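You operate a simulated robot arm through the tools that you are given. There is no shell and no other tool.

Carry out the task below with a simulated robot arm. There is one attempt and no reset: what you move stays moved.

Task
Label the full bottle from the green rack on the label jig.
Fine: put it back; roller arm swung out, pull knob back. Where these are worked on the way, their far stop is far enough and under half their travel is too little: roller arm.

Only the result counts: the job must be done as asked and must still hold three seconds after the hand-in. Knocking over, shifting, dropping, spilling or breaking anything else fails it.

Robot
A 6-joint arm with a two-finger gripper, fixed in place. Base frame: the origin is on the floor under the middle of its stand, x ahead of it, y to its left, z up; the work surface is at about z = 782. Lengths are in mm, angles in rad, forces in N, time in s.
It reaches about 1572 mm from its shoulder. Its first joint turns from -2.897 to 2.897 rad. Payload 2.45 kg.
Tool frame: the origin (TCP) lies between the finger pads and is the grasp point; the fingertips stand 20 mm ahead of it; z points along the fingers, y is the line along which they close. The gripper opens to 140 mm; its body begins 168 mm behind the TCP.
Orientation is that of the tool frame in the base frame, as a unit quaternion [w, x, y, z]. With the fingers straight down and closing along the base's y, the tool's x points along the base's -x, its y along +y and its z along -z.

Tools
- The arm moves only by the tool apply_moves. Its argument "targets" is a list of rows, each a list of 7 numbers: the shift along the tool's x, y, z in cm, then the turn, a rotation vector about the tool's x, y, z in rad, then the opening, from 0 (shut) to 1 (fully open). In form: [[tx, ty, tz, rx, ry, rz, grip], ...]. A call has 1 to 20 rows; each row shifts and turns the commanded pose from where the row before left it, along the tool's axes as they then stand. Rows are played at 5 a second. More than 50 mm and 0.15 rad between two rows, or a gripper value outside its range, and nothing of the call is played. Where a pose cannot be reached the arm comes as near as it can. A force on the tool above 60 N (or 10 N above the force at the start of the call, whichever is more), or a blocked arm, ends the call early, and 0.2 s more pass. Each finger travels about 45 mm/s and halts on what it meets, pressing with about 42 N; the grip force reading is that of the motor and also rises with nothing between the fingers. The clock runs only during rows and for 0.2 s after the last one: add rows that do not move to give the fingers time. It gives the time, the measured TCP pose, the force on the tool (base axes), the opening and the grip force at its end, in the units of the frame above (readings bear some noise), with the torque about the TCP (base axes, N m) and any sound that the robot's microphone picked up, and new pictures: "show" is both (left out), scene, wrist or none.
- Cameras (640 x 400 px; columns grow to the right, rows downward): "scene" is fixed at [399.7, 497.3, 1563.4]; the picture's right is [-0.65, -0.76, 0.00], its down [-0.47, 0.40, -0.79] and it looks along [0.60, -0.51, -0.62] (base axes); focal length 323 px, centre (320, 200). "wrist" rides on the gripper at [78, 11, -209] in the tool frame; the picture's right is [-0.14, 0.99, 0.00], its down [-0.92, -0.13, -0.37] and it looks along [-0.36, -0.05, 0.93] (tool axes); focal length 280 px, centre (320, 200). There is no depth. A picture from a camera that has moved, and an enlarged one, comes with that camera's place and axes in the base frame and with its lens.
- zoom(camera, box): a new picture of the part [left, top, right, bottom] of that camera's present view, enlarged. No time passes.
- finish_job(): hands the job in; it is judged then, once.

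Nothing tells you positions but the pictures and the camera data. Unless the task says otherwise, let go and move clear before handing in.

The tools are called as name(argument=value, ...) on one line, values as JSON. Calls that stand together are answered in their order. apply_moves: Moves the arm, as the interface text tells. Its arguments: {"type":"object","properties":{"targets":{"type":"array"},"show":{"type":"string","enum":["both","scene","wrist","none"]}},"required":["targets"]} The other tools are called the same way: zoom (camera, box) takes an enlarged picture of a part of a camera's view; finish_job () hands the job in.

At the start:

```text
clock: 0.0
tool_pos: [799.8, -167.6, 1144.4]
ee_rot: [0.0, 0.0, 1.0, 0.0]
wrist_force: [-0.2, 0.7, 0.0]
moment: [0.0, 0.0, -0.01]
opening: 139.8
gripper_force: 0.2
```

scene: 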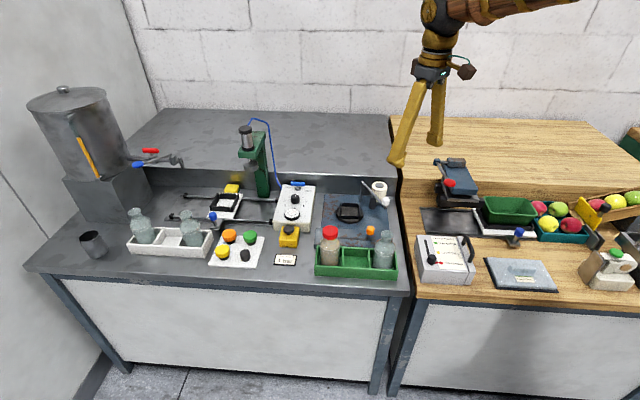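
wrist: 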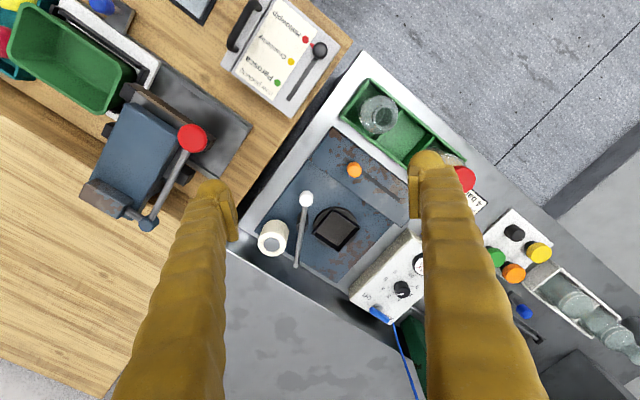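

I see a lab bench with a green rack holding a full bottle (red cap) and an empty one. Beside it is what looks like the label jig: a blue-grey plate with a dark cradle, a white roller and an arm. I'll zoom in before moving anything.

zoom(camera="scene", box=[290, 160, 430, 290])

zoom(camera="wrist", box=[230, 70, 490, 330])

zoom(camera="scene", box=[120, 100, 320, 290])

zoom(camera="scene", box=[400, 140, 640, 300])

```text
3.08 times, centred on (360, 225) of scene
camera zoom: at [399.7, 497.3, 1563.4], right [-0.65, -0.76, 0.0], down [-0.47, 0.4, -0.79], along [0.6, -0.51, -0.62], focal length 994 px, centre (197, 123)
```

zoom: 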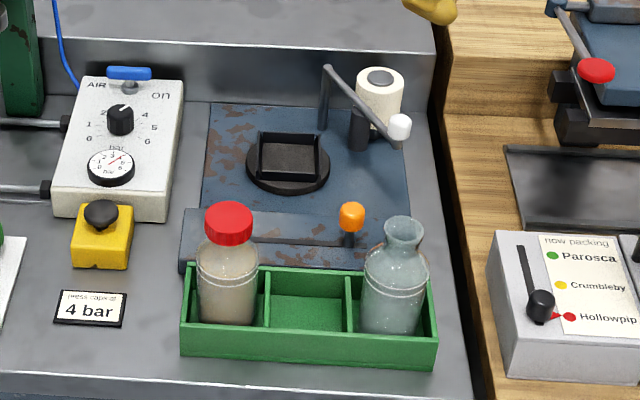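

```text
1.54 times, centred on (360, 200) of wrist
camera zoom: at [722.0, -157.6, 1353.0], right [0.14, 0.99, 0.0], down [0.92, -0.13, 0.37], along [0.36, -0.05, -0.93], focal length 431 px, centre (258, 200)
```

zoom: 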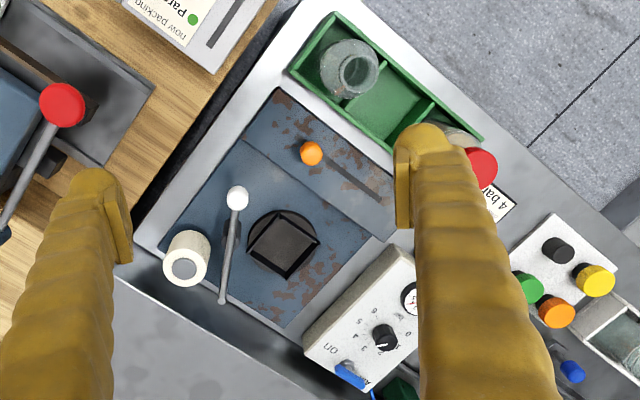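

```text
2.11 times, centred on (220, 195) of scene
camera zoom: at [399.7, 497.3, 1563.4], right [-0.65, -0.76, 0.0], down [-0.47, 0.4, -0.79], along [0.6, -0.51, -0.62], focal length 680 px, centre (530, 210)
```

zoom: 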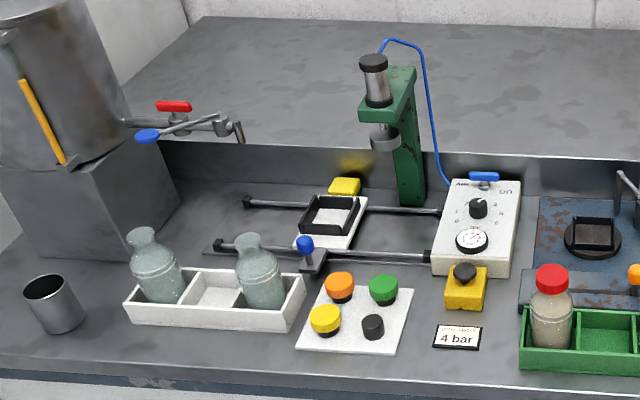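

```text
2.50 times, centred on (520, 220) of scene
camera zoom: at [399.7, 497.3, 1563.4], right [-0.65, -0.76, 0.0], down [-0.47, 0.4, -0.79], along [0.6, -0.51, -0.62], focal length 808 px, centre (-180, 150)
```

zoom: 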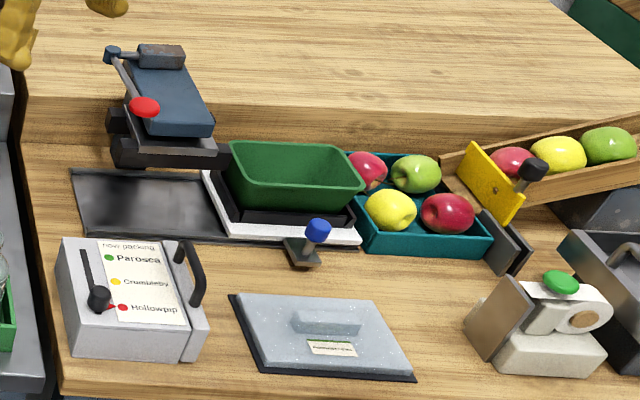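

The label jig has a square cradle on a turntable, a swing arm with a white ball handle, and an orange pull knob in a slot. I put the full bottle (red cap) near (882, 45) and the cradle near (1006, -160), with the bench turned about 45° to the base. First I'll turn the gripper to match the bench and look again.

apply_moves(targets=[[0, 0, 0, 0, 0, -0.131, 1], [0, 0, 0, 0, 0, -0.131, 1], [0, 0, 0, 0, 0, -0.131, 1], [0, 0, 0, 0, 0, -0.131, 1], [0, 0, 0, 0, 0, -0.131, 1], [0, 0, 0, 0, 0, -0.1304, 1], [0, 0, 0, 0, 0, 0, 1]])

```text
clock: 1.6
tool_pos: [799.1, -167.9, 1144.9]
ee_rot: [-0.001, -0.383, 0.924, 0.0]
wrist_force: [-0.2, -0.2, 0.3]
moment: [0.01, -0.04, 0.01]
opening: 139.7
gripper_force: 0.0
camera wrist: at [737.4, -215.8, 1353.3], right [-0.6, 0.8, 0.0], down [0.74, 0.56, 0.37], along [0.29, 0.22, -0.93], focal length 280 px, centre (320, 200)
```

scene: 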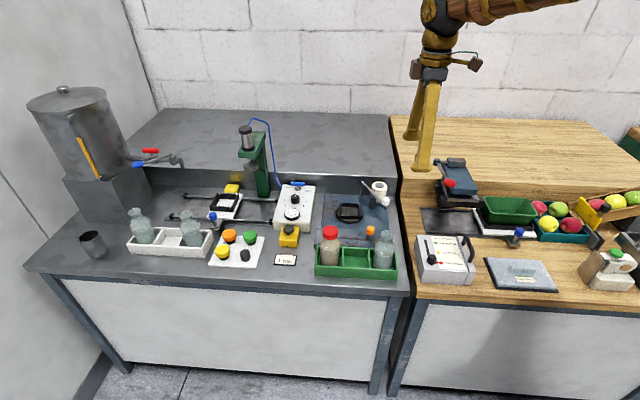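
wrist: 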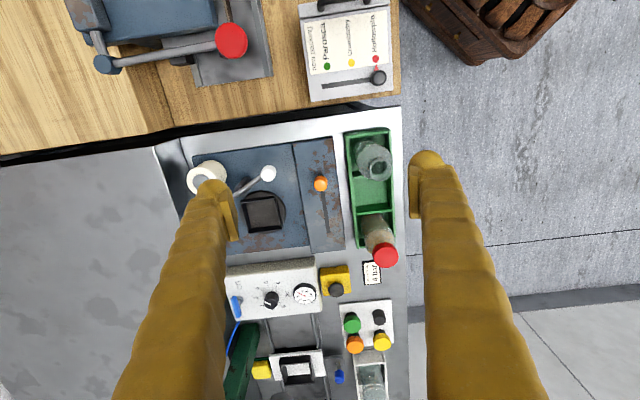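

The gripper now lines up with the bench. I'll zoom on the jig and rack from here to refine their positions.

zoom(camera="wrist", box=[180, 110, 420, 280])

```text
2.35 times, centred on (300, 195) of wrist
camera zoom: at [737.4, -215.8, 1353.3], right [-0.6, 0.8, 0.0], down [0.74, 0.56, 0.37], along [0.29, 0.22, -0.93], focal length 660 px, centre (367, 212)
```

zoom: 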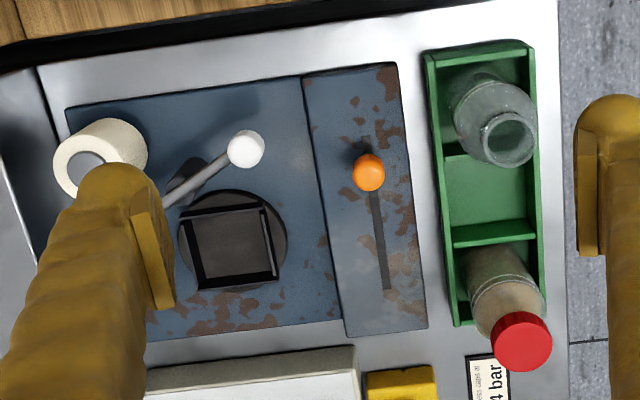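

Both views agree on the bottle, cradle, knob and arm ball positions. I'll move high above the red-capped bottle and refine its centre from there.

apply_moves(targets=[[-4.12, 1.77, 1.3, 0, 0, 0, 1], [-4.12, 1.77, 1.3, 0, 0, 0, 1], [-4.12, 1.77, 1.3, 0, 0, 0, 1], [-4.12, 1.77, 1.3, 0, 0, 0, 1], [-4.12, 1.77, 1.3, 0, 0, 0, 1], [0, 0, 0, 0, 0, 0, 1]])

```text
clock: 3.0
tool_pos: [883.1, 42.2, 1080.3]
ee_rot: [0.0, -0.383, 0.924, 0.0]
wrist_force: [0.7, -0.1, -0.4]
moment: [0.02, 0.01, -0.01]
opening: 140.0
gripper_force: 0.1
camera wrist: at [819.7, -5.4, 1288.4], right [-0.6, 0.8, 0.0], down [0.74, 0.56, 0.37], along [0.29, 0.22, -0.93], focal length 280 px, centre (320, 200)
```

scene: 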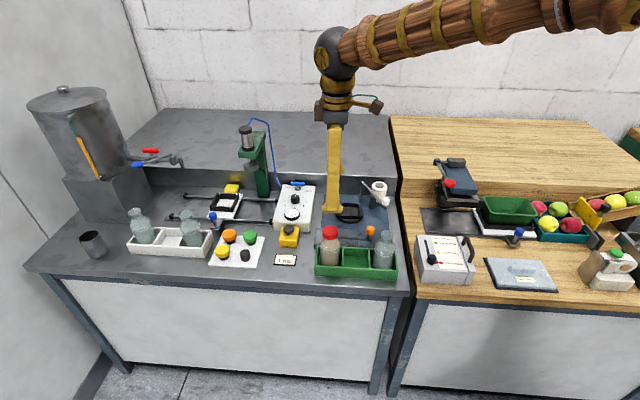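
wrist: 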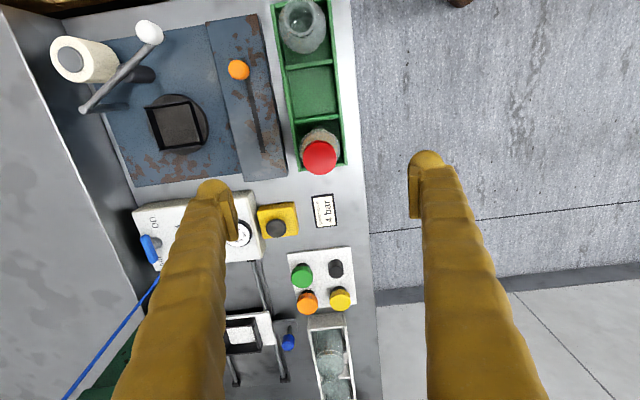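

zoom(camera="wrist", box=[260, 80, 380, 200])

zoom(camera="wrist", box=[40, 0, 290, 190])

zoom(camera="scene", box=[300, 210, 420, 290])

```text
3.33 times, centred on (320, 140) of wrist
camera zoom: at [819.7, -5.4, 1288.4], right [-0.6, 0.8, 0.0], down [0.74, 0.56, 0.37], along [0.29, 0.22, -0.93], focal length 935 px, centre (320, 400)
```

zoom: 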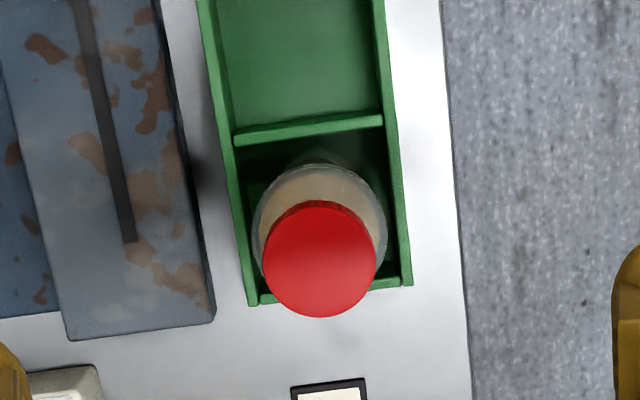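

```text
2.11 times, centred on (165, 95) of wrist
camera zoom: at [819.7, -5.4, 1288.4], right [-0.6, 0.8, 0.0], down [0.74, 0.56, 0.37], along [0.29, 0.22, -0.93], focal length 590 px, centre (646, 421)
```

zoom: 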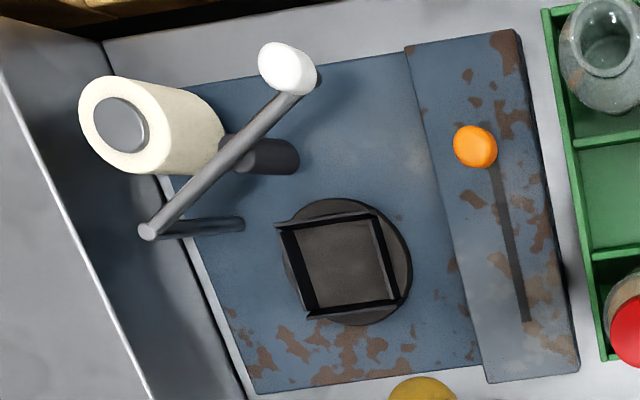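

```text
5.00 times, centred on (360, 250) of scene
camera zoom: at [399.7, 497.3, 1563.4], right [-0.65, -0.76, 0.0], down [-0.47, 0.4, -0.79], along [0.6, -0.51, -0.62], focal length 1615 px, centre (120, -50)
```

zoom: 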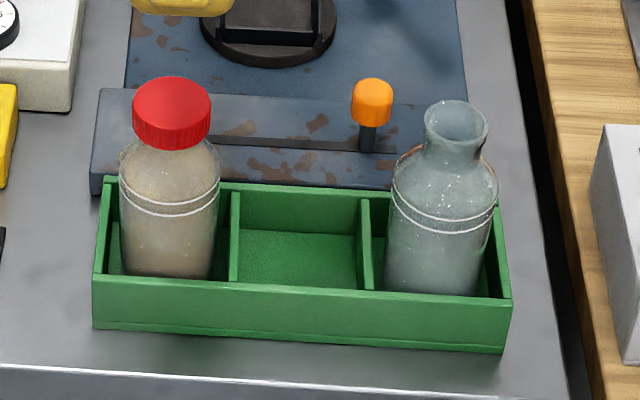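

The cap centre sits almost exactly under the gripper, at about (884, 42) with its top near z = 930. The rack rim is at about z = 820. I'll come down with the fingers open to grip height on the body, above the rim.

apply_moves(targets=[[0, 0, 3.5, 0, 0, 0, 1], [0, 0, 3.5, 0, 0, 0, 1], [0, 0, 3.5, 0, 0, 0, 1], [0, 0, 3.5, 0, 0, 0, 1], [0, 0, 2.0, 0, 0, 0, 1], [0, 0, 0, 0, 0, 0, 1]])

```text
clock: 4.4
tool_pos: [881.6, 39.7, 917.7]
ee_rot: [0.0, -0.382, 0.924, 0.0]
wrist_force: [0.2, 0.2, 0.2]
moment: [0.01, -0.02, 0.01]
opening: 140.2
gripper_force: 0.1
camera wrist: at [819.1, -7.5, 1125.9], right [-0.6, 0.8, 0.0], down [0.74, 0.56, 0.37], along [0.29, 0.22, -0.93], focal length 280 px, centre (320, 200)
```

scene: 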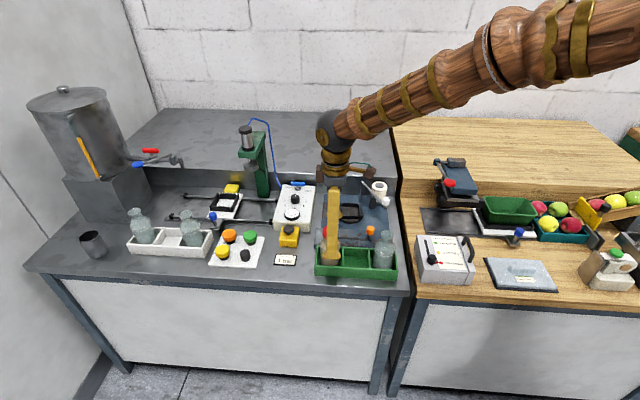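
wrist: 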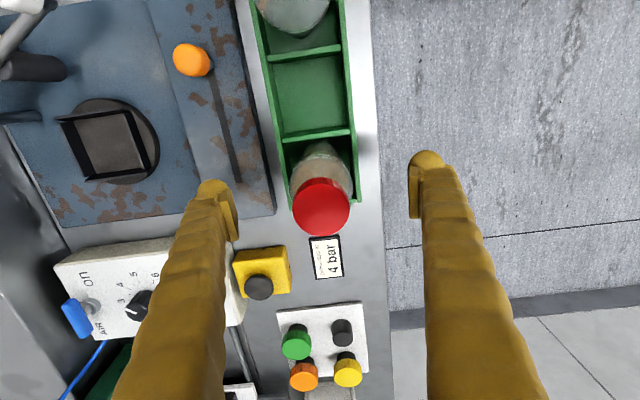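

The cap is centred sideways and about 4 mm further along the rack than the tool. I'll correct that, drop to z ≈ 855 and close on the body.

apply_moves(targets=[[-0.4, 0, 3.0, 0, 0, 0, 1], [0, 0, 3.2, 0, 0, 0, 1], [0, 0, 0, 0, 0, 0, 1]])

```text
clock: 5.2
tool_pos: [885.0, 43.0, 855.6]
ee_rot: [-0.001, -0.383, 0.924, 0.0]
wrist_force: [-0.1, 0.8, -0.7]
moment: [0.05, -0.01, 0.01]
opening: 140.1
gripper_force: 0.0
camera wrist: at [822.0, -5.2, 1063.2], right [-0.6, 0.8, 0.0], down [0.74, 0.56, 0.37], along [0.29, 0.22, -0.93], focal length 280 px, centre (320, 200)
```

scene: 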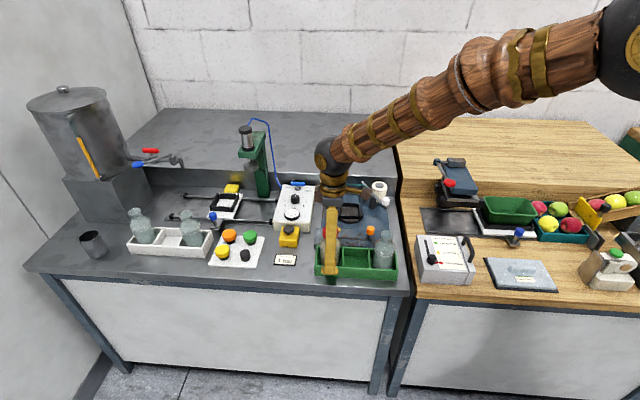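
wrist: 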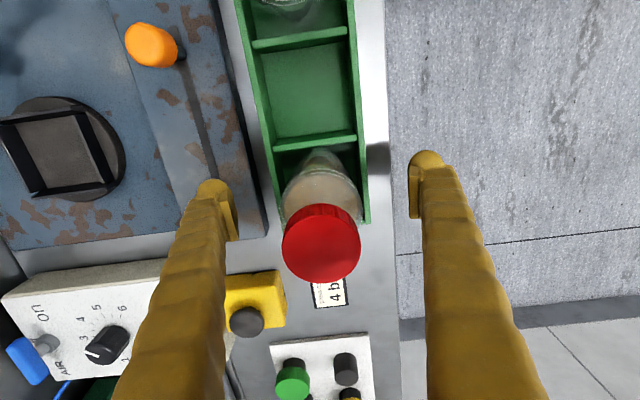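

Everything matches the expected picture, so I'm closing the fingers on the bottle body.

apply_moves(targets=[[0, 0, 0, 0, 0, 0, 0.5], [0, 0, 0, 0, 0, 0, 0.5], [0, 0, 0, 0, 0, 0, 0.5], [0, 0, 0, 0, 0, 0, 0.5], [0, 0, 0, 0, 0, 0, 0.3], [0, 0, 0, 0, 0, 0, 0.3], [0, 0, 0, 0, 0, 0, 0.3], [0, 0, 0, 0, 0, 0, 0.3]])

```text
clock: 7.0
tool_pos: [885.1, 42.1, 855.0]
ee_rot: [0.0, -0.382, 0.924, 0.0]
wrist_force: [-1.3, 1.4, 1.1]
moment: [-0.05, -0.03, 0.01]
opening: 61.5
gripper_force: 41.6
camera wrist: at [822.1, -5.2, 1063.5], right [-0.6, 0.8, 0.0], down [0.74, 0.56, 0.37], along [0.29, 0.22, -0.93], focal length 280 px, centre (320, 200)
```

scene: 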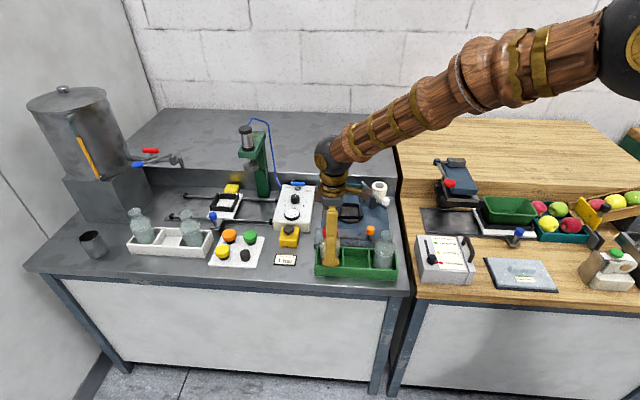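
wrist: 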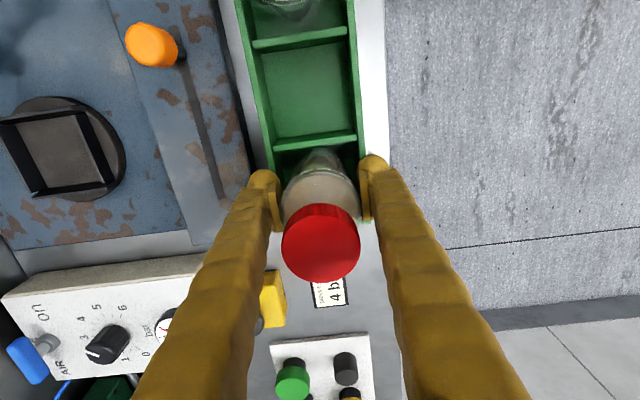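

The bottle is gripped at 61.5 mm. I'll lift it straight up, slowly.

apply_moves(targets=[[0, 0, -0.5, 0, 0, 0, 0.3], [0, 0, -1.0, 0, 0, 0, 0.3], [0, 0, -2.5, 0, 0, 0, 0.3], [0, 0, -2.5, 0, 0, 0, 0.3], [0, 0, -2.5, 0, 0, 0, 0.3], [0, 0, -2.5, 0, 0, 0, 0.3], [0, 0, -2.5, 0, 0, 0, 0.3], [0, 0, -2.0, 0, 0, 0, 0.3], [0, 0, 0, 0, 0, 0, 0.3]])

```text
clock: 9.0
tool_pos: [886.4, 42.0, 1017.3]
ee_rot: [0.0, -0.383, 0.924, -0.001]
wrist_force: [0.5, -0.5, -4.2]
moment: [-0.02, 0.02, 0.01]
opening: 61.3
gripper_force: 41.5
camera wrist: at [824.5, -5.7, 1225.9], right [-0.6, 0.8, 0.0], down [0.74, 0.56, 0.37], along [0.29, 0.22, -0.93], focal length 280 px, centre (320, 200)
```

scene: 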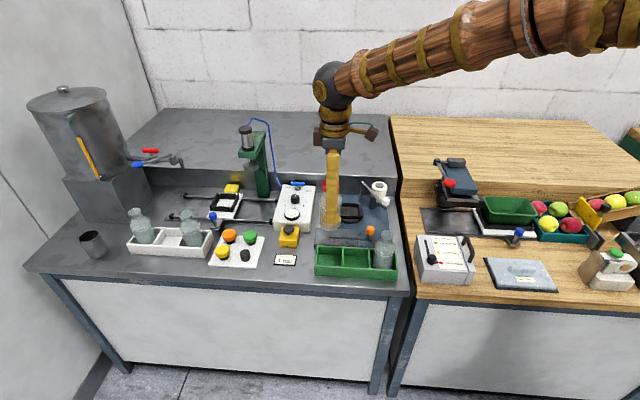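
wrist: 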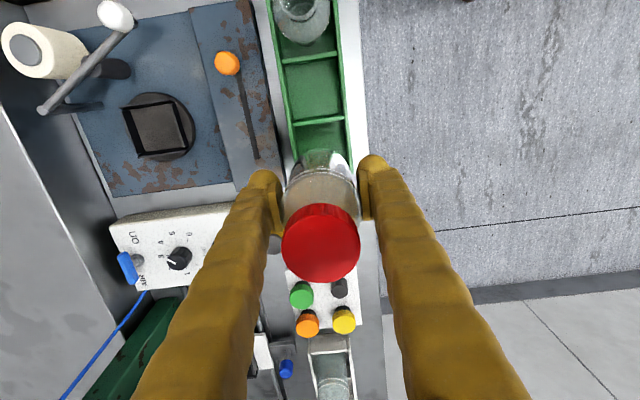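

The bottle is held securely and weighs about 0.43 kg. I'll zoom on the jig from here to work out the cradle position and the arm.

zoom(camera="wrist", box=[90, 70, 230, 190])

zoom(camera="wrist", box=[0, 0, 260, 180])

```text
3.33 times, centred on (160, 130) of wrist
camera zoom: at [824.5, -5.7, 1225.9], right [-0.6, 0.8, 0.0], down [0.74, 0.56, 0.37], along [0.29, 0.22, -0.93], focal length 935 px, centre (853, 433)
```

zoom: 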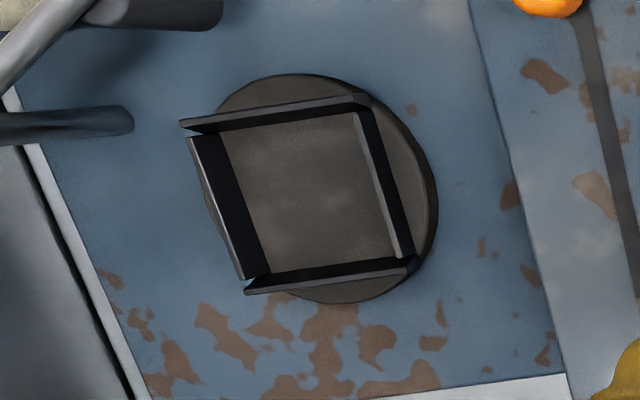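

```text
2.22 times, centred on (130, 90) of wrist
camera zoom: at [824.5, -5.7, 1225.9], right [-0.6, 0.8, 0.0], down [0.74, 0.56, 0.37], along [0.29, 0.22, -0.93], focal length 623 px, centre (742, 444)
```

zoom: 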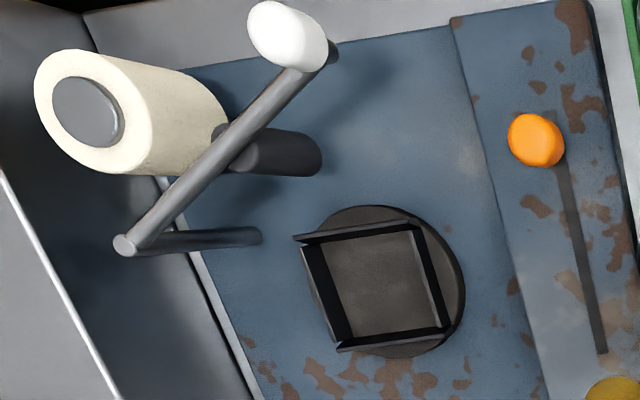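

I'll carry the bottle over so the camera looks almost straight down on the cradle. That gives a much better fix on its centre.

apply_moves(targets=[[-0.25, -2.0, 0, 0, 0, 0, 0.3], [-0.25, -4.0, 0, 0, 0, 0, 0.3], [-0.25, -4.0, 0, 0, 0, 0, 0.3], [-0.25, -4.0, 0, 0, 0, 0, 0.3], [-0.25, -4.0, 0, 0, 0, 0, 0.3], [-0.25, -3.5, 0, 0, 0, 0, 0.3], [0, -2.0, 0, 0, 0, 0, 0.3], [0, 0, 0, 0, 0, 0, 0.3]])

```text
clock: 10.8
tool_pos: [1063.4, -112.5, 1017.9]
ee_rot: [0.001, -0.383, 0.924, 0.0]
wrist_force: [-0.2, 0.3, -3.7]
moment: [0.01, 0.0, -0.01]
opening: 61.4
gripper_force: 41.7
camera wrist: at [1000.4, -160.1, 1227.0], right [-0.6, 0.8, 0.0], down [0.74, 0.56, 0.37], along [0.29, 0.22, -0.93], focal length 280 px, centre (320, 200)
```

scene: 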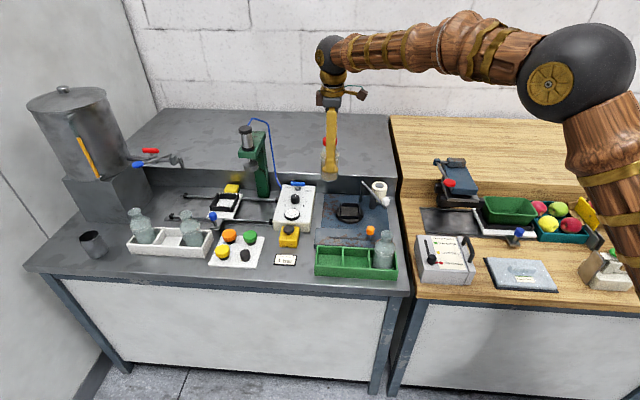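
wrist: 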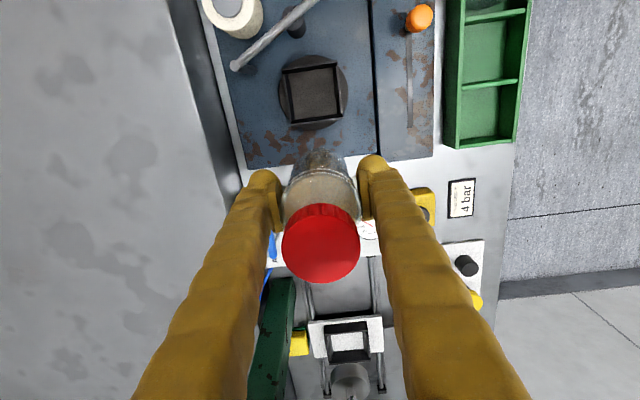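

zoom(camera="wrist", box=[260, 40, 380, 150])

zoom(camera="wrist", box=[190, 0, 450, 170])

zoom(camera="scene", box=[280, 120, 430, 250])

```text
3.64 times, centred on (320, 95) of wrist
camera zoom: at [1000.4, -160.1, 1227.0], right [-0.6, 0.8, 0.0], down [0.74, 0.56, 0.37], along [0.29, 0.22, -0.93], focal length 1020 px, centre (320, 582)
```

zoom: 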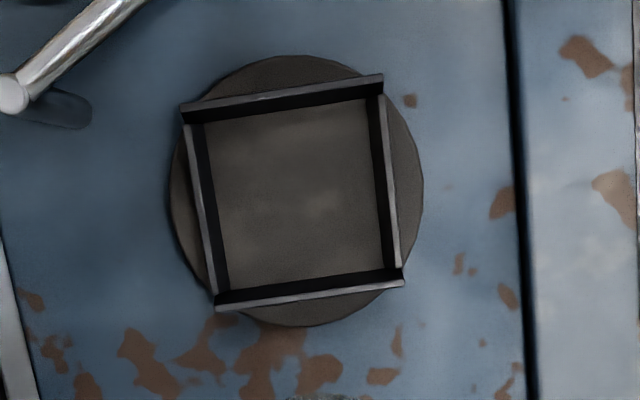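

```text
2.35 times, centred on (320, 85) of wrist
camera zoom: at [1000.4, -160.1, 1227.0], right [-0.6, 0.8, 0.0], down [0.74, 0.56, 0.37], along [0.29, 0.22, -0.93], focal length 660 px, centre (320, 471)
```

zoom: 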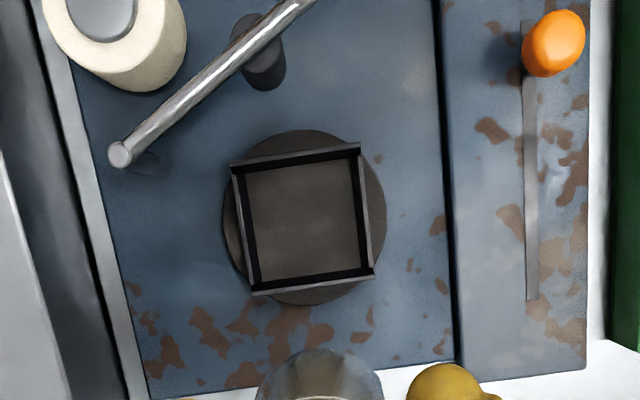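

```text
3.08 times, centred on (355, 185) of scene
camera zoom: at [399.7, 497.3, 1563.4], right [-0.65, -0.76, 0.0], down [-0.47, 0.4, -0.79], along [0.6, -0.51, -0.62], focal length 994 px, centre (212, 246)
```

zoom: 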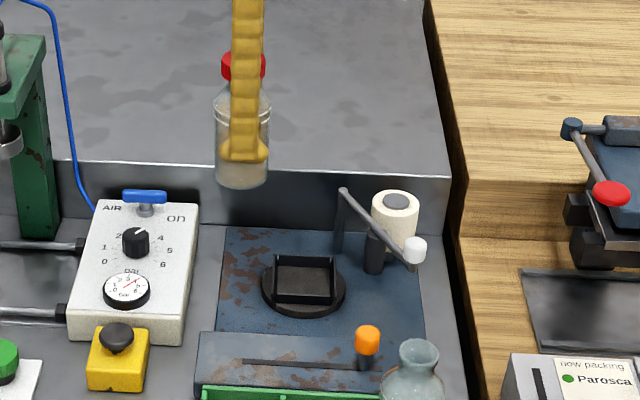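

The cradle is nearly straight below the camera. Its inner square is about 63 mm wide with flared lips, centred around (1010, -165). I'll move the bottle over it at this height and check.

apply_moves(targets=[[2.0, 0.0, 0, 0, 0, 0, 0.3], [2.5, 0.1, 0, 0, 0, 0, 0.3], [2.0, 0.0, 0, 0, 0, 0, 0.3], [0.92, 0.0, 0, 0, 0, 0, 0.3], [0, 0, 0, 0, 0, 0, 0.3], [0, 0, 2.0, 0, 0, 0, 0.3], [0, 0, 2.0, 0, 0, 0, 0.3], [0, 0, 2.0, 0, 0, 0, 0.3], [0, 0, 0, 0, 0, 0, 0.3]])

```text
clock: 12.8
tool_pos: [1009.1, -163.6, 958.1]
ee_rot: [0.0, -0.382, 0.924, 0.0]
wrist_force: [0.9, 0.8, -3.2]
moment: [-0.05, 0.01, -0.03]
opening: 61.4
gripper_force: 41.9
camera wrist: at [946.2, -212.4, 1166.0], right [-0.6, 0.8, 0.0], down [0.74, 0.56, 0.37], along [0.29, 0.22, -0.93], focal length 280 px, centre (320, 200)
```

scene: 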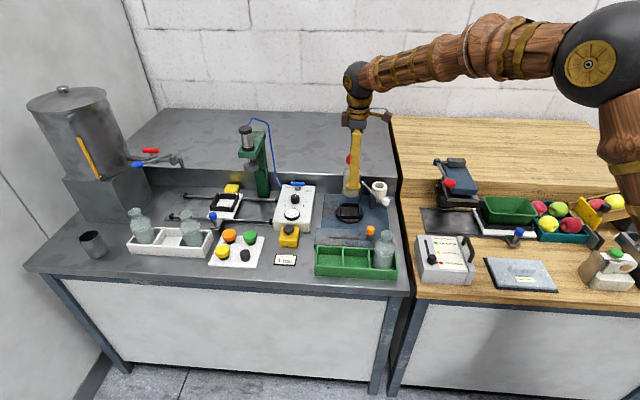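
wrist: 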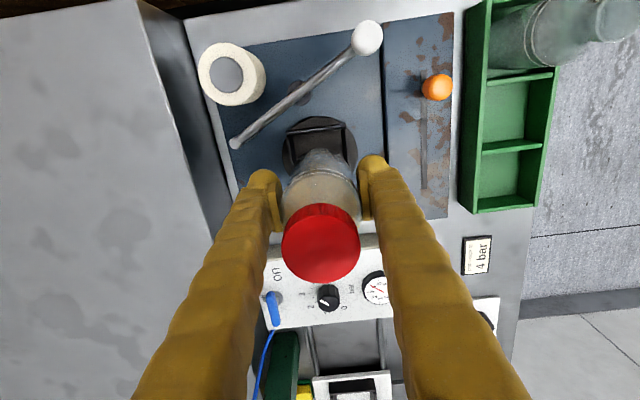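

zoom(camera="scene", box=[310, 140, 410, 230])

zoom(camera="wrist", box=[240, 80, 400, 200])

```text
4.44 times, centred on (360, 185) of scene
camera zoom: at [399.7, 497.3, 1563.4], right [-0.65, -0.76, 0.0], down [-0.47, 0.4, -0.79], along [0.6, -0.51, -0.62], focal length 1436 px, centre (142, 267)
```

zoom: 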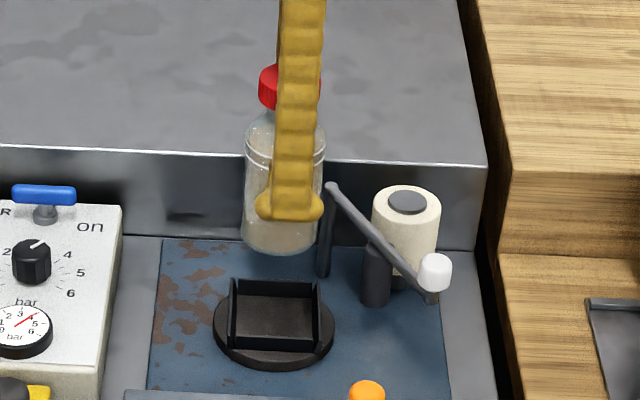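

```text
3.33 times, centred on (320, 140) of wrist
camera zoom: at [946.2, -212.4, 1166.0], right [-0.6, 0.8, 0.0], down [0.74, 0.56, 0.37], along [0.29, 0.22, -0.93], focal length 935 px, centre (320, 400)
```

zoom: 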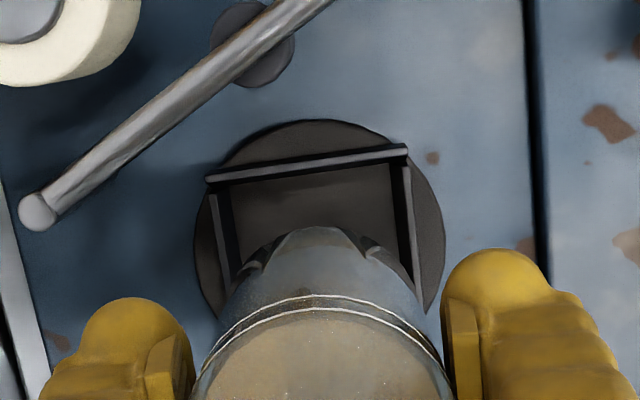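

The bottle lines up with the cradle in both views. I'll lower it gradually while watching the force.

apply_moves(targets=[[0, 0, 2.0, 0, 0, 0, 0.3], [0, 0, 2.0, 0, 0, 0, 0.3], [0, 0, 1.5, 0, 0, 0, 0.3], [0, 0, 0.5, 0, 0, 0, 0.3], [0, 0, 0, 0, 0, 0, 0.3]])

zoom(camera="scene", box=[310, 140, 410, 230])

zoom(camera="wrist", box=[240, 80, 400, 200])

```text
clock: 14.0
tool_pos: [1008.5, -163.2, 897.9]
ee_rot: [0.0, -0.383, 0.924, 0.0]
wrist_force: [1.1, -0.3, -3.6]
moment: [0.0, 0.02, 0.03]
opening: 61.1
gripper_force: 41.9
camera wrist: at [945.9, -211.3, 1106.4], right [-0.6, 0.8, 0.0], down [0.74, 0.56, 0.37], along [0.29, 0.22, -0.93], focal length 280 px, centre (320, 200)
```

scene: 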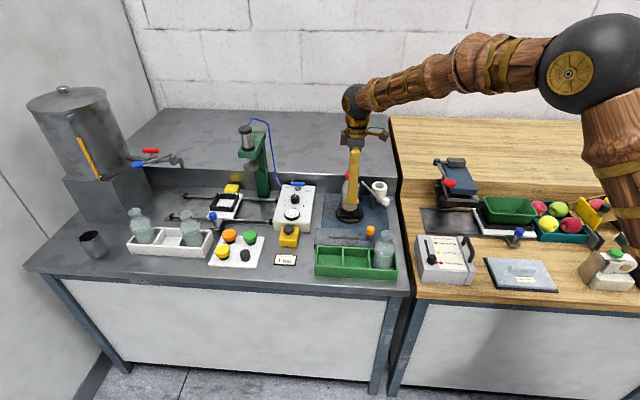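
wrist: 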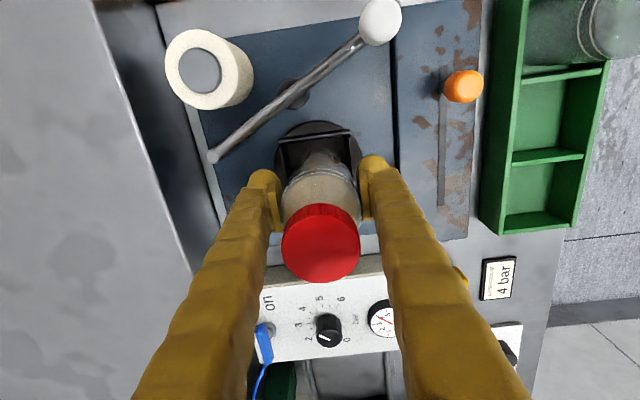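

```text
4.44 times, centred on (360, 185) of scene
camera zoom: at [399.7, 497.3, 1563.4], right [-0.65, -0.76, 0.0], down [-0.47, 0.4, -0.79], along [0.6, -0.51, -0.62], focal length 1436 px, centre (142, 267)
```

zoom: 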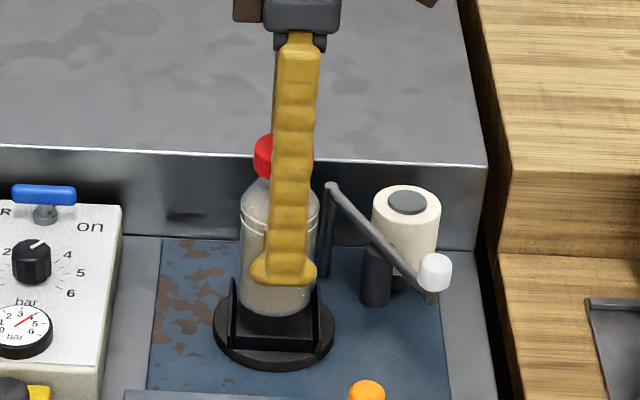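

```text
3.33 times, centred on (320, 140) of wrist
camera zoom: at [945.9, -211.3, 1106.4], right [-0.6, 0.8, 0.0], down [0.74, 0.56, 0.37], along [0.29, 0.22, -0.93], focal length 935 px, centre (320, 400)
```

zoom: 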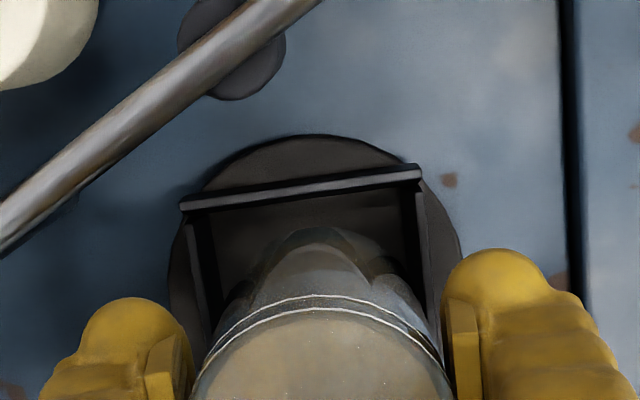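

The bottle base is just entering the flared cradle. I'll nudge about 2 mm along the bench and lower further, checking for contact.

apply_moves(targets=[[-0.2, 0, 0.5, 0, 0, 0, 0.3], [0, 0, 0.7, 0, 0, 0, 0.3], [0, 0, 0.7, 0, 0, 0, 0.3], [0, 0, 0.3, 0, 0, 0, 0.3], [0, 0, 0, 0, 0, 0, 0.3]])

zoom(camera="scene", box=[310, 140, 410, 230])

```text
clock: 15.2
tool_pos: [1009.7, -164.0, 875.8]
ee_rot: [0.0, -0.382, 0.924, 0.0]
wrist_force: [-5.7, -5.4, 7.1]
moment: [-0.15, 0.13, -0.01]
opening: 61.4
gripper_force: 42.4
camera wrist: at [947.7, -211.0, 1084.4], right [-0.6, 0.8, 0.0], down [0.74, 0.56, 0.37], along [0.29, 0.22, -0.93], focal length 280 px, centre (320, 200)
```

scene: 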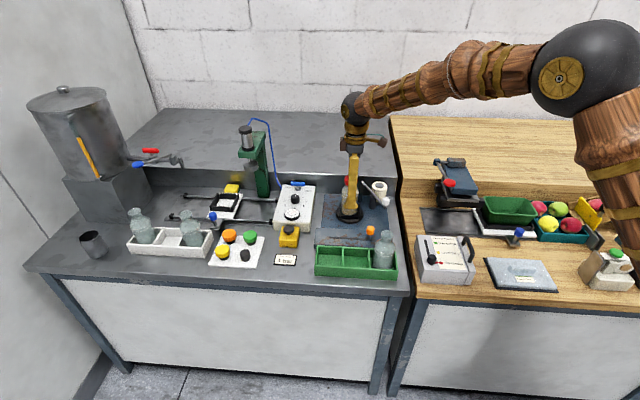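
wrist: 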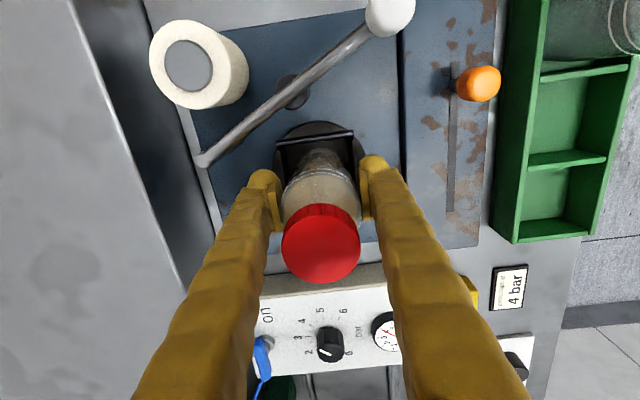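

```text
4.44 times, centred on (360, 185) of scene
camera zoom: at [399.7, 497.3, 1563.4], right [-0.65, -0.76, 0.0], down [-0.47, 0.4, -0.79], along [0.6, -0.51, -0.62], focal length 1436 px, centre (142, 267)
```

zoom: 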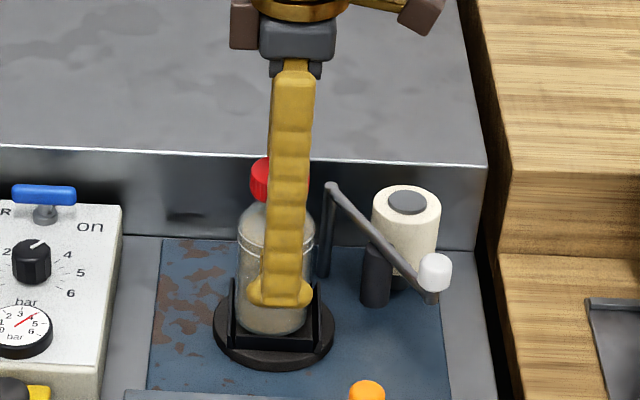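

The reaction pushes toward −e1 and up, so the bottle is riding on the +e1 lip. I'll shift back a little and continue.

apply_moves(targets=[[0, 0, -0.3, 0, 0, 0, 0.3], [0.3, 0, 0, 0, 0, 0, 0.3], [0, 0, 0.3, 0, 0, 0, 0.3], [0, 0, 0.2, 0, 0, 0, 0.3], [0, 0, 0, 0, 0, 0, 0.3]], show="wrist")

```text
clock: 16.4
tool_pos: [1008.5, -164.9, 872.9]
ee_rot: [0.0, -0.382, 0.924, 0.0]
wrist_force: [0.5, -0.4, -4.7]
moment: [-0.05, 0.02, -0.02]
opening: 61.3
gripper_force: 41.9
camera wrist: at [946.1, -213.6, 1081.2], right [-0.6, 0.8, 0.0], down [0.74, 0.56, 0.37], along [0.29, 0.22, -0.93], focal length 280 px, centre (320, 200)
```

wrist: 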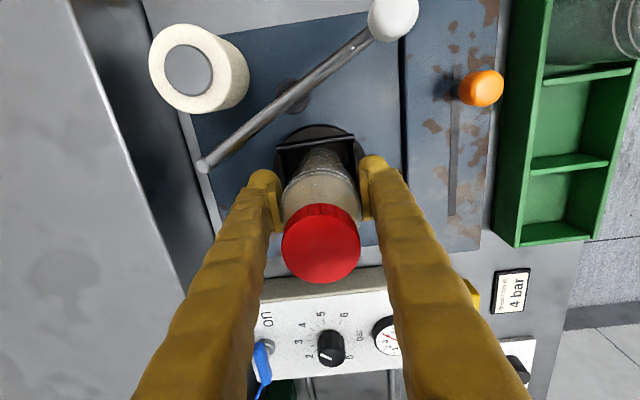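

The contact is gone. I'll keep lowering in small steps.

apply_moves(targets=[[0, 0, 0.3, 0, 0, 0, 0.3], [0, 0, 0.2, 0, 0, 0, 0.3], [0, 0, 0, 0, 0, 0, 0.3]], show="none")

```text
clock: 17.2
tool_pos: [1008.2, -165.8, 870.3]
ee_rot: [0.001, -0.382, 0.924, -0.001]
wrist_force: [-7.8, -1.0, 32.9]
moment: [0.14, -0.22, 0.04]
opening: 61.6
gripper_force: 41.8
```

zoom(camera="scene", box=[325, 160, 385, 225])

zoom(camera="wrist", box=[260, 100, 380, 200])

```text
6.15 times, centred on (355, 192) of scene
camera zoom: at [399.7, 497.3, 1563.4], right [-0.65, -0.76, 0.0], down [-0.47, 0.4, -0.79], along [0.6, -0.51, -0.62], focal length 1988 px, centre (105, 246)
```

zoom: 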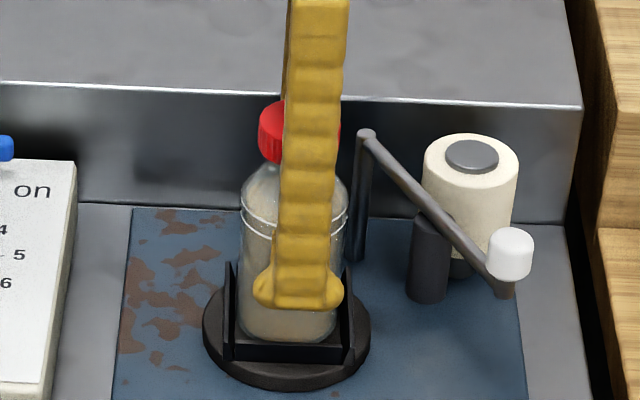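

```text
4.00 times, centred on (320, 150) of wrist
camera zoom: at [946.2, -213.2, 1078.6], right [-0.6, 0.8, 0.0], down [0.74, 0.56, 0.37], along [0.3, 0.22, -0.93], focal length 1122 px, centre (320, 400)
```

zoom: 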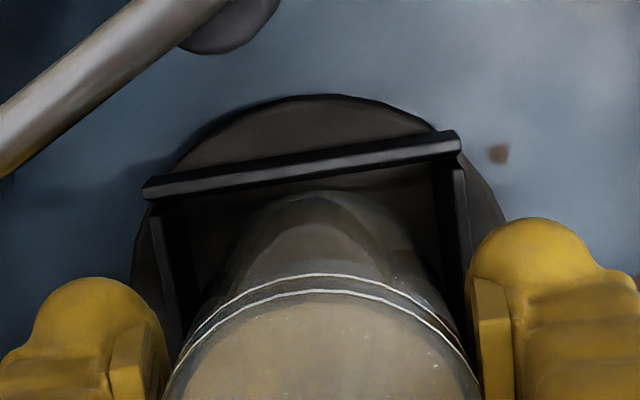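

zoom(camera="scene", box=[335, 192, 371, 220])

zoom(camera="wrist", box=[285, 130, 355, 180])

```text
14.29 times, centred on (353, 206) of scene
camera zoom: at [399.7, 497.3, 1563.4], right [-0.65, -0.76, 0.0], down [-0.47, 0.4, -0.79], along [0.6, -0.51, -0.62], focal length 4615 px, centre (-151, 114)
```

zoom: 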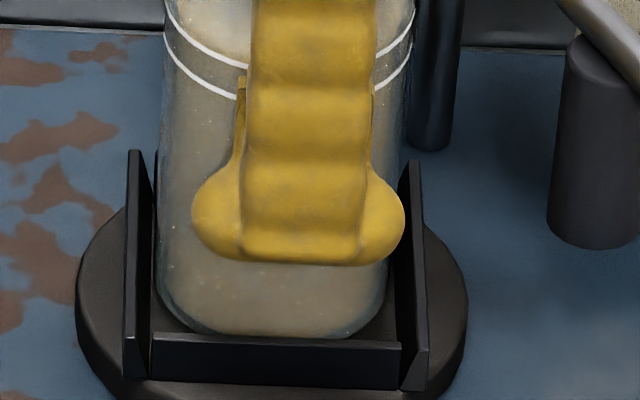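

```text
8.00 times, centred on (320, 155) of wrist
camera zoom: at [946.2, -213.2, 1078.6], right [-0.6, 0.8, 0.0], down [0.74, 0.56, 0.37], along [0.3, 0.22, -0.93], focal length 2243 px, centre (320, 560)
```

zoom: 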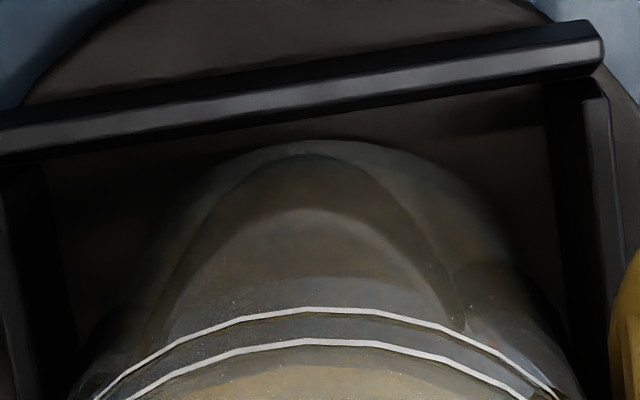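

At high zoom the bottle is still resting on the flared walls, slightly toward +e1 and toward the back, and the force readings agree. I'll lift a little, shift about 2.5 mm toward −e1 and 1 mm toward the front, and lower again.

apply_moves(targets=[[0, 0, -0.4, 0, 0, 0, 0.3], [0.25, 0.12, 0, 0, 0, 0, 0.3], [0, 0, 0.3, 0, 0, 0, 0.3], [0, 0, 0.2, 0, 0, 0, 0.3], [0, 0, 0, 0, 0, 0, 0.3]], show="none")

```text
clock: 18.4
tool_pos: [1007.7, -165.9, 868.1]
ee_rot: [-0.001, -0.383, 0.924, 0.0]
wrist_force: [-8.8, 4.5, 32.7]
moment: [0.16, -0.29, 0.03]
opening: 61.4
gripper_force: 42.3
```

The side force is now mainly toward the front (−e2) and smaller toward −e1. I'll shift further in that direction.

apply_moves(targets=[[0, 0, -0.4, 0, 0, 0, 0.3], [0.1, 0.22, 0, 0, 0, 0, 0.3], [0, 0, 0.3, 0, 0, 0, 0.3], [0, 0, 0.15, 0, 0, 0, 0.3], [0, 0, 0, 0, 0, 0, 0.3]], show="none")

zoom(camera="scene", box=[335, 192, 371, 220])

zoom(camera="wrist", box=[285, 130, 355, 180])

```text
clock: 19.6
tool_pos: [1004.8, -165.2, 870.3]
ee_rot: [0.0, -0.382, 0.924, -0.001]
wrist_force: [9.1, -8.8, 32.6]
moment: [0.2, 0.05, -0.05]
opening: 61.3
gripper_force: 41.4
```

```text
14.29 times, centred on (353, 206) of scene
camera zoom: at [399.7, 497.3, 1563.4], right [-0.65, -0.76, 0.0], down [-0.47, 0.4, -0.79], along [0.6, -0.51, -0.62], focal length 4615 px, centre (-151, 114)
```

zoom: 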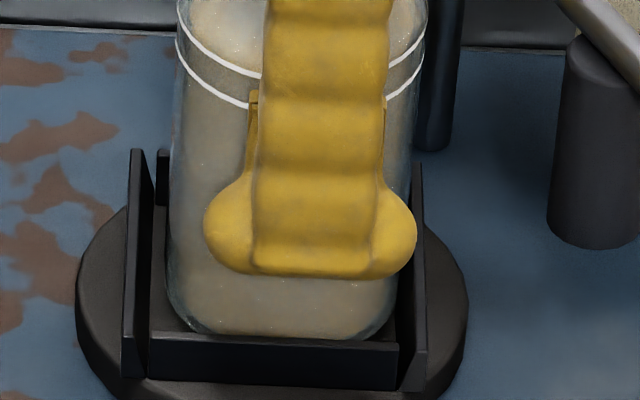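

```text
8.00 times, centred on (320, 155) of wrist
camera zoom: at [941.7, -212.8, 1077.3], right [-0.6, 0.8, 0.0], down [0.74, 0.56, 0.37], along [0.3, 0.22, -0.93], focal length 2243 px, centre (320, 560)
```

zoom: 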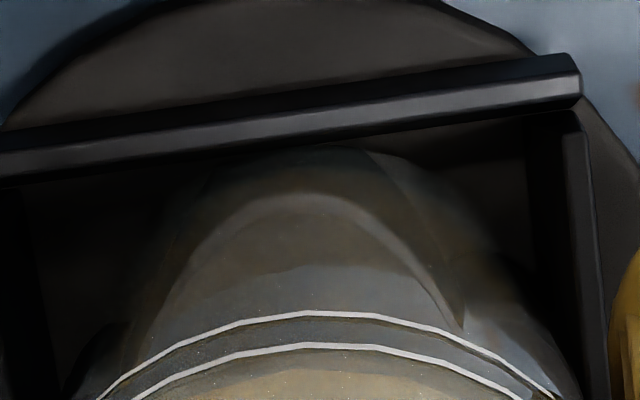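

The force has flipped to +e2 while e1 is now balanced, so the true centre lies between the last two tries. I'll move back about 1 mm and lower.

apply_moves(targets=[[0, 0, -0.3, 0, 0, 0, 0.3], [0, -0.12, 0, 0, 0, 0, 0.3], [0, 0, 0.3, 0, 0, 0, 0.3], [0, 0, 0, 0, 0, 0, 0.3]], show="none")

```text
clock: 20.6
tool_pos: [1005.5, -164.9, 867.9]
ee_rot: [0.0, -0.383, 0.924, 0.0]
wrist_force: [1.6, -0.7, 23.5]
moment: [0.43, -0.01, 0.0]
opening: 61.5
gripper_force: 41.8
```

zoom(camera="scene", box=[335, 192, 371, 220])

zoom(camera="wrist", box=[285, 130, 355, 180])

```text
14.29 times, centred on (353, 206) of scene
camera zoom: at [399.7, 497.3, 1563.4], right [-0.65, -0.76, 0.0], down [-0.47, 0.4, -0.79], along [0.6, -0.51, -0.62], focal length 4615 px, centre (-151, 114)
```

zoom: 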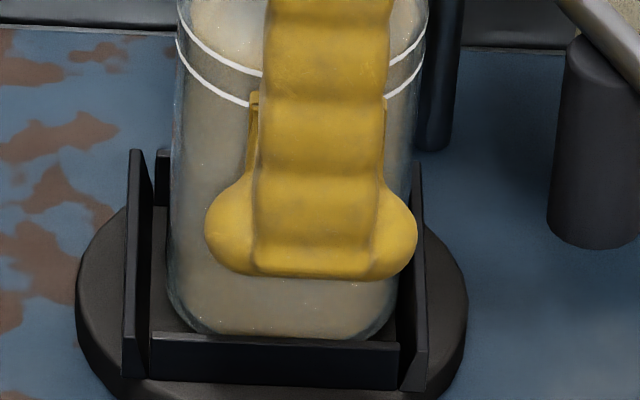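

```text
8.00 times, centred on (320, 155) of wrist
camera zoom: at [942.5, -213.6, 1076.4], right [-0.6, 0.8, 0.0], down [0.74, 0.56, 0.37], along [0.29, 0.22, -0.93], focal length 2243 px, centre (320, 560)
```

zoom: 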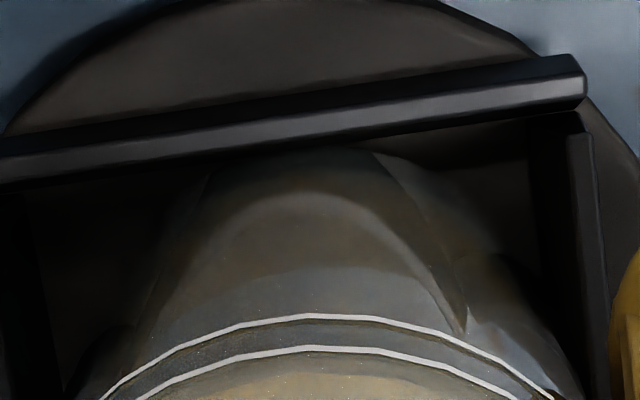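

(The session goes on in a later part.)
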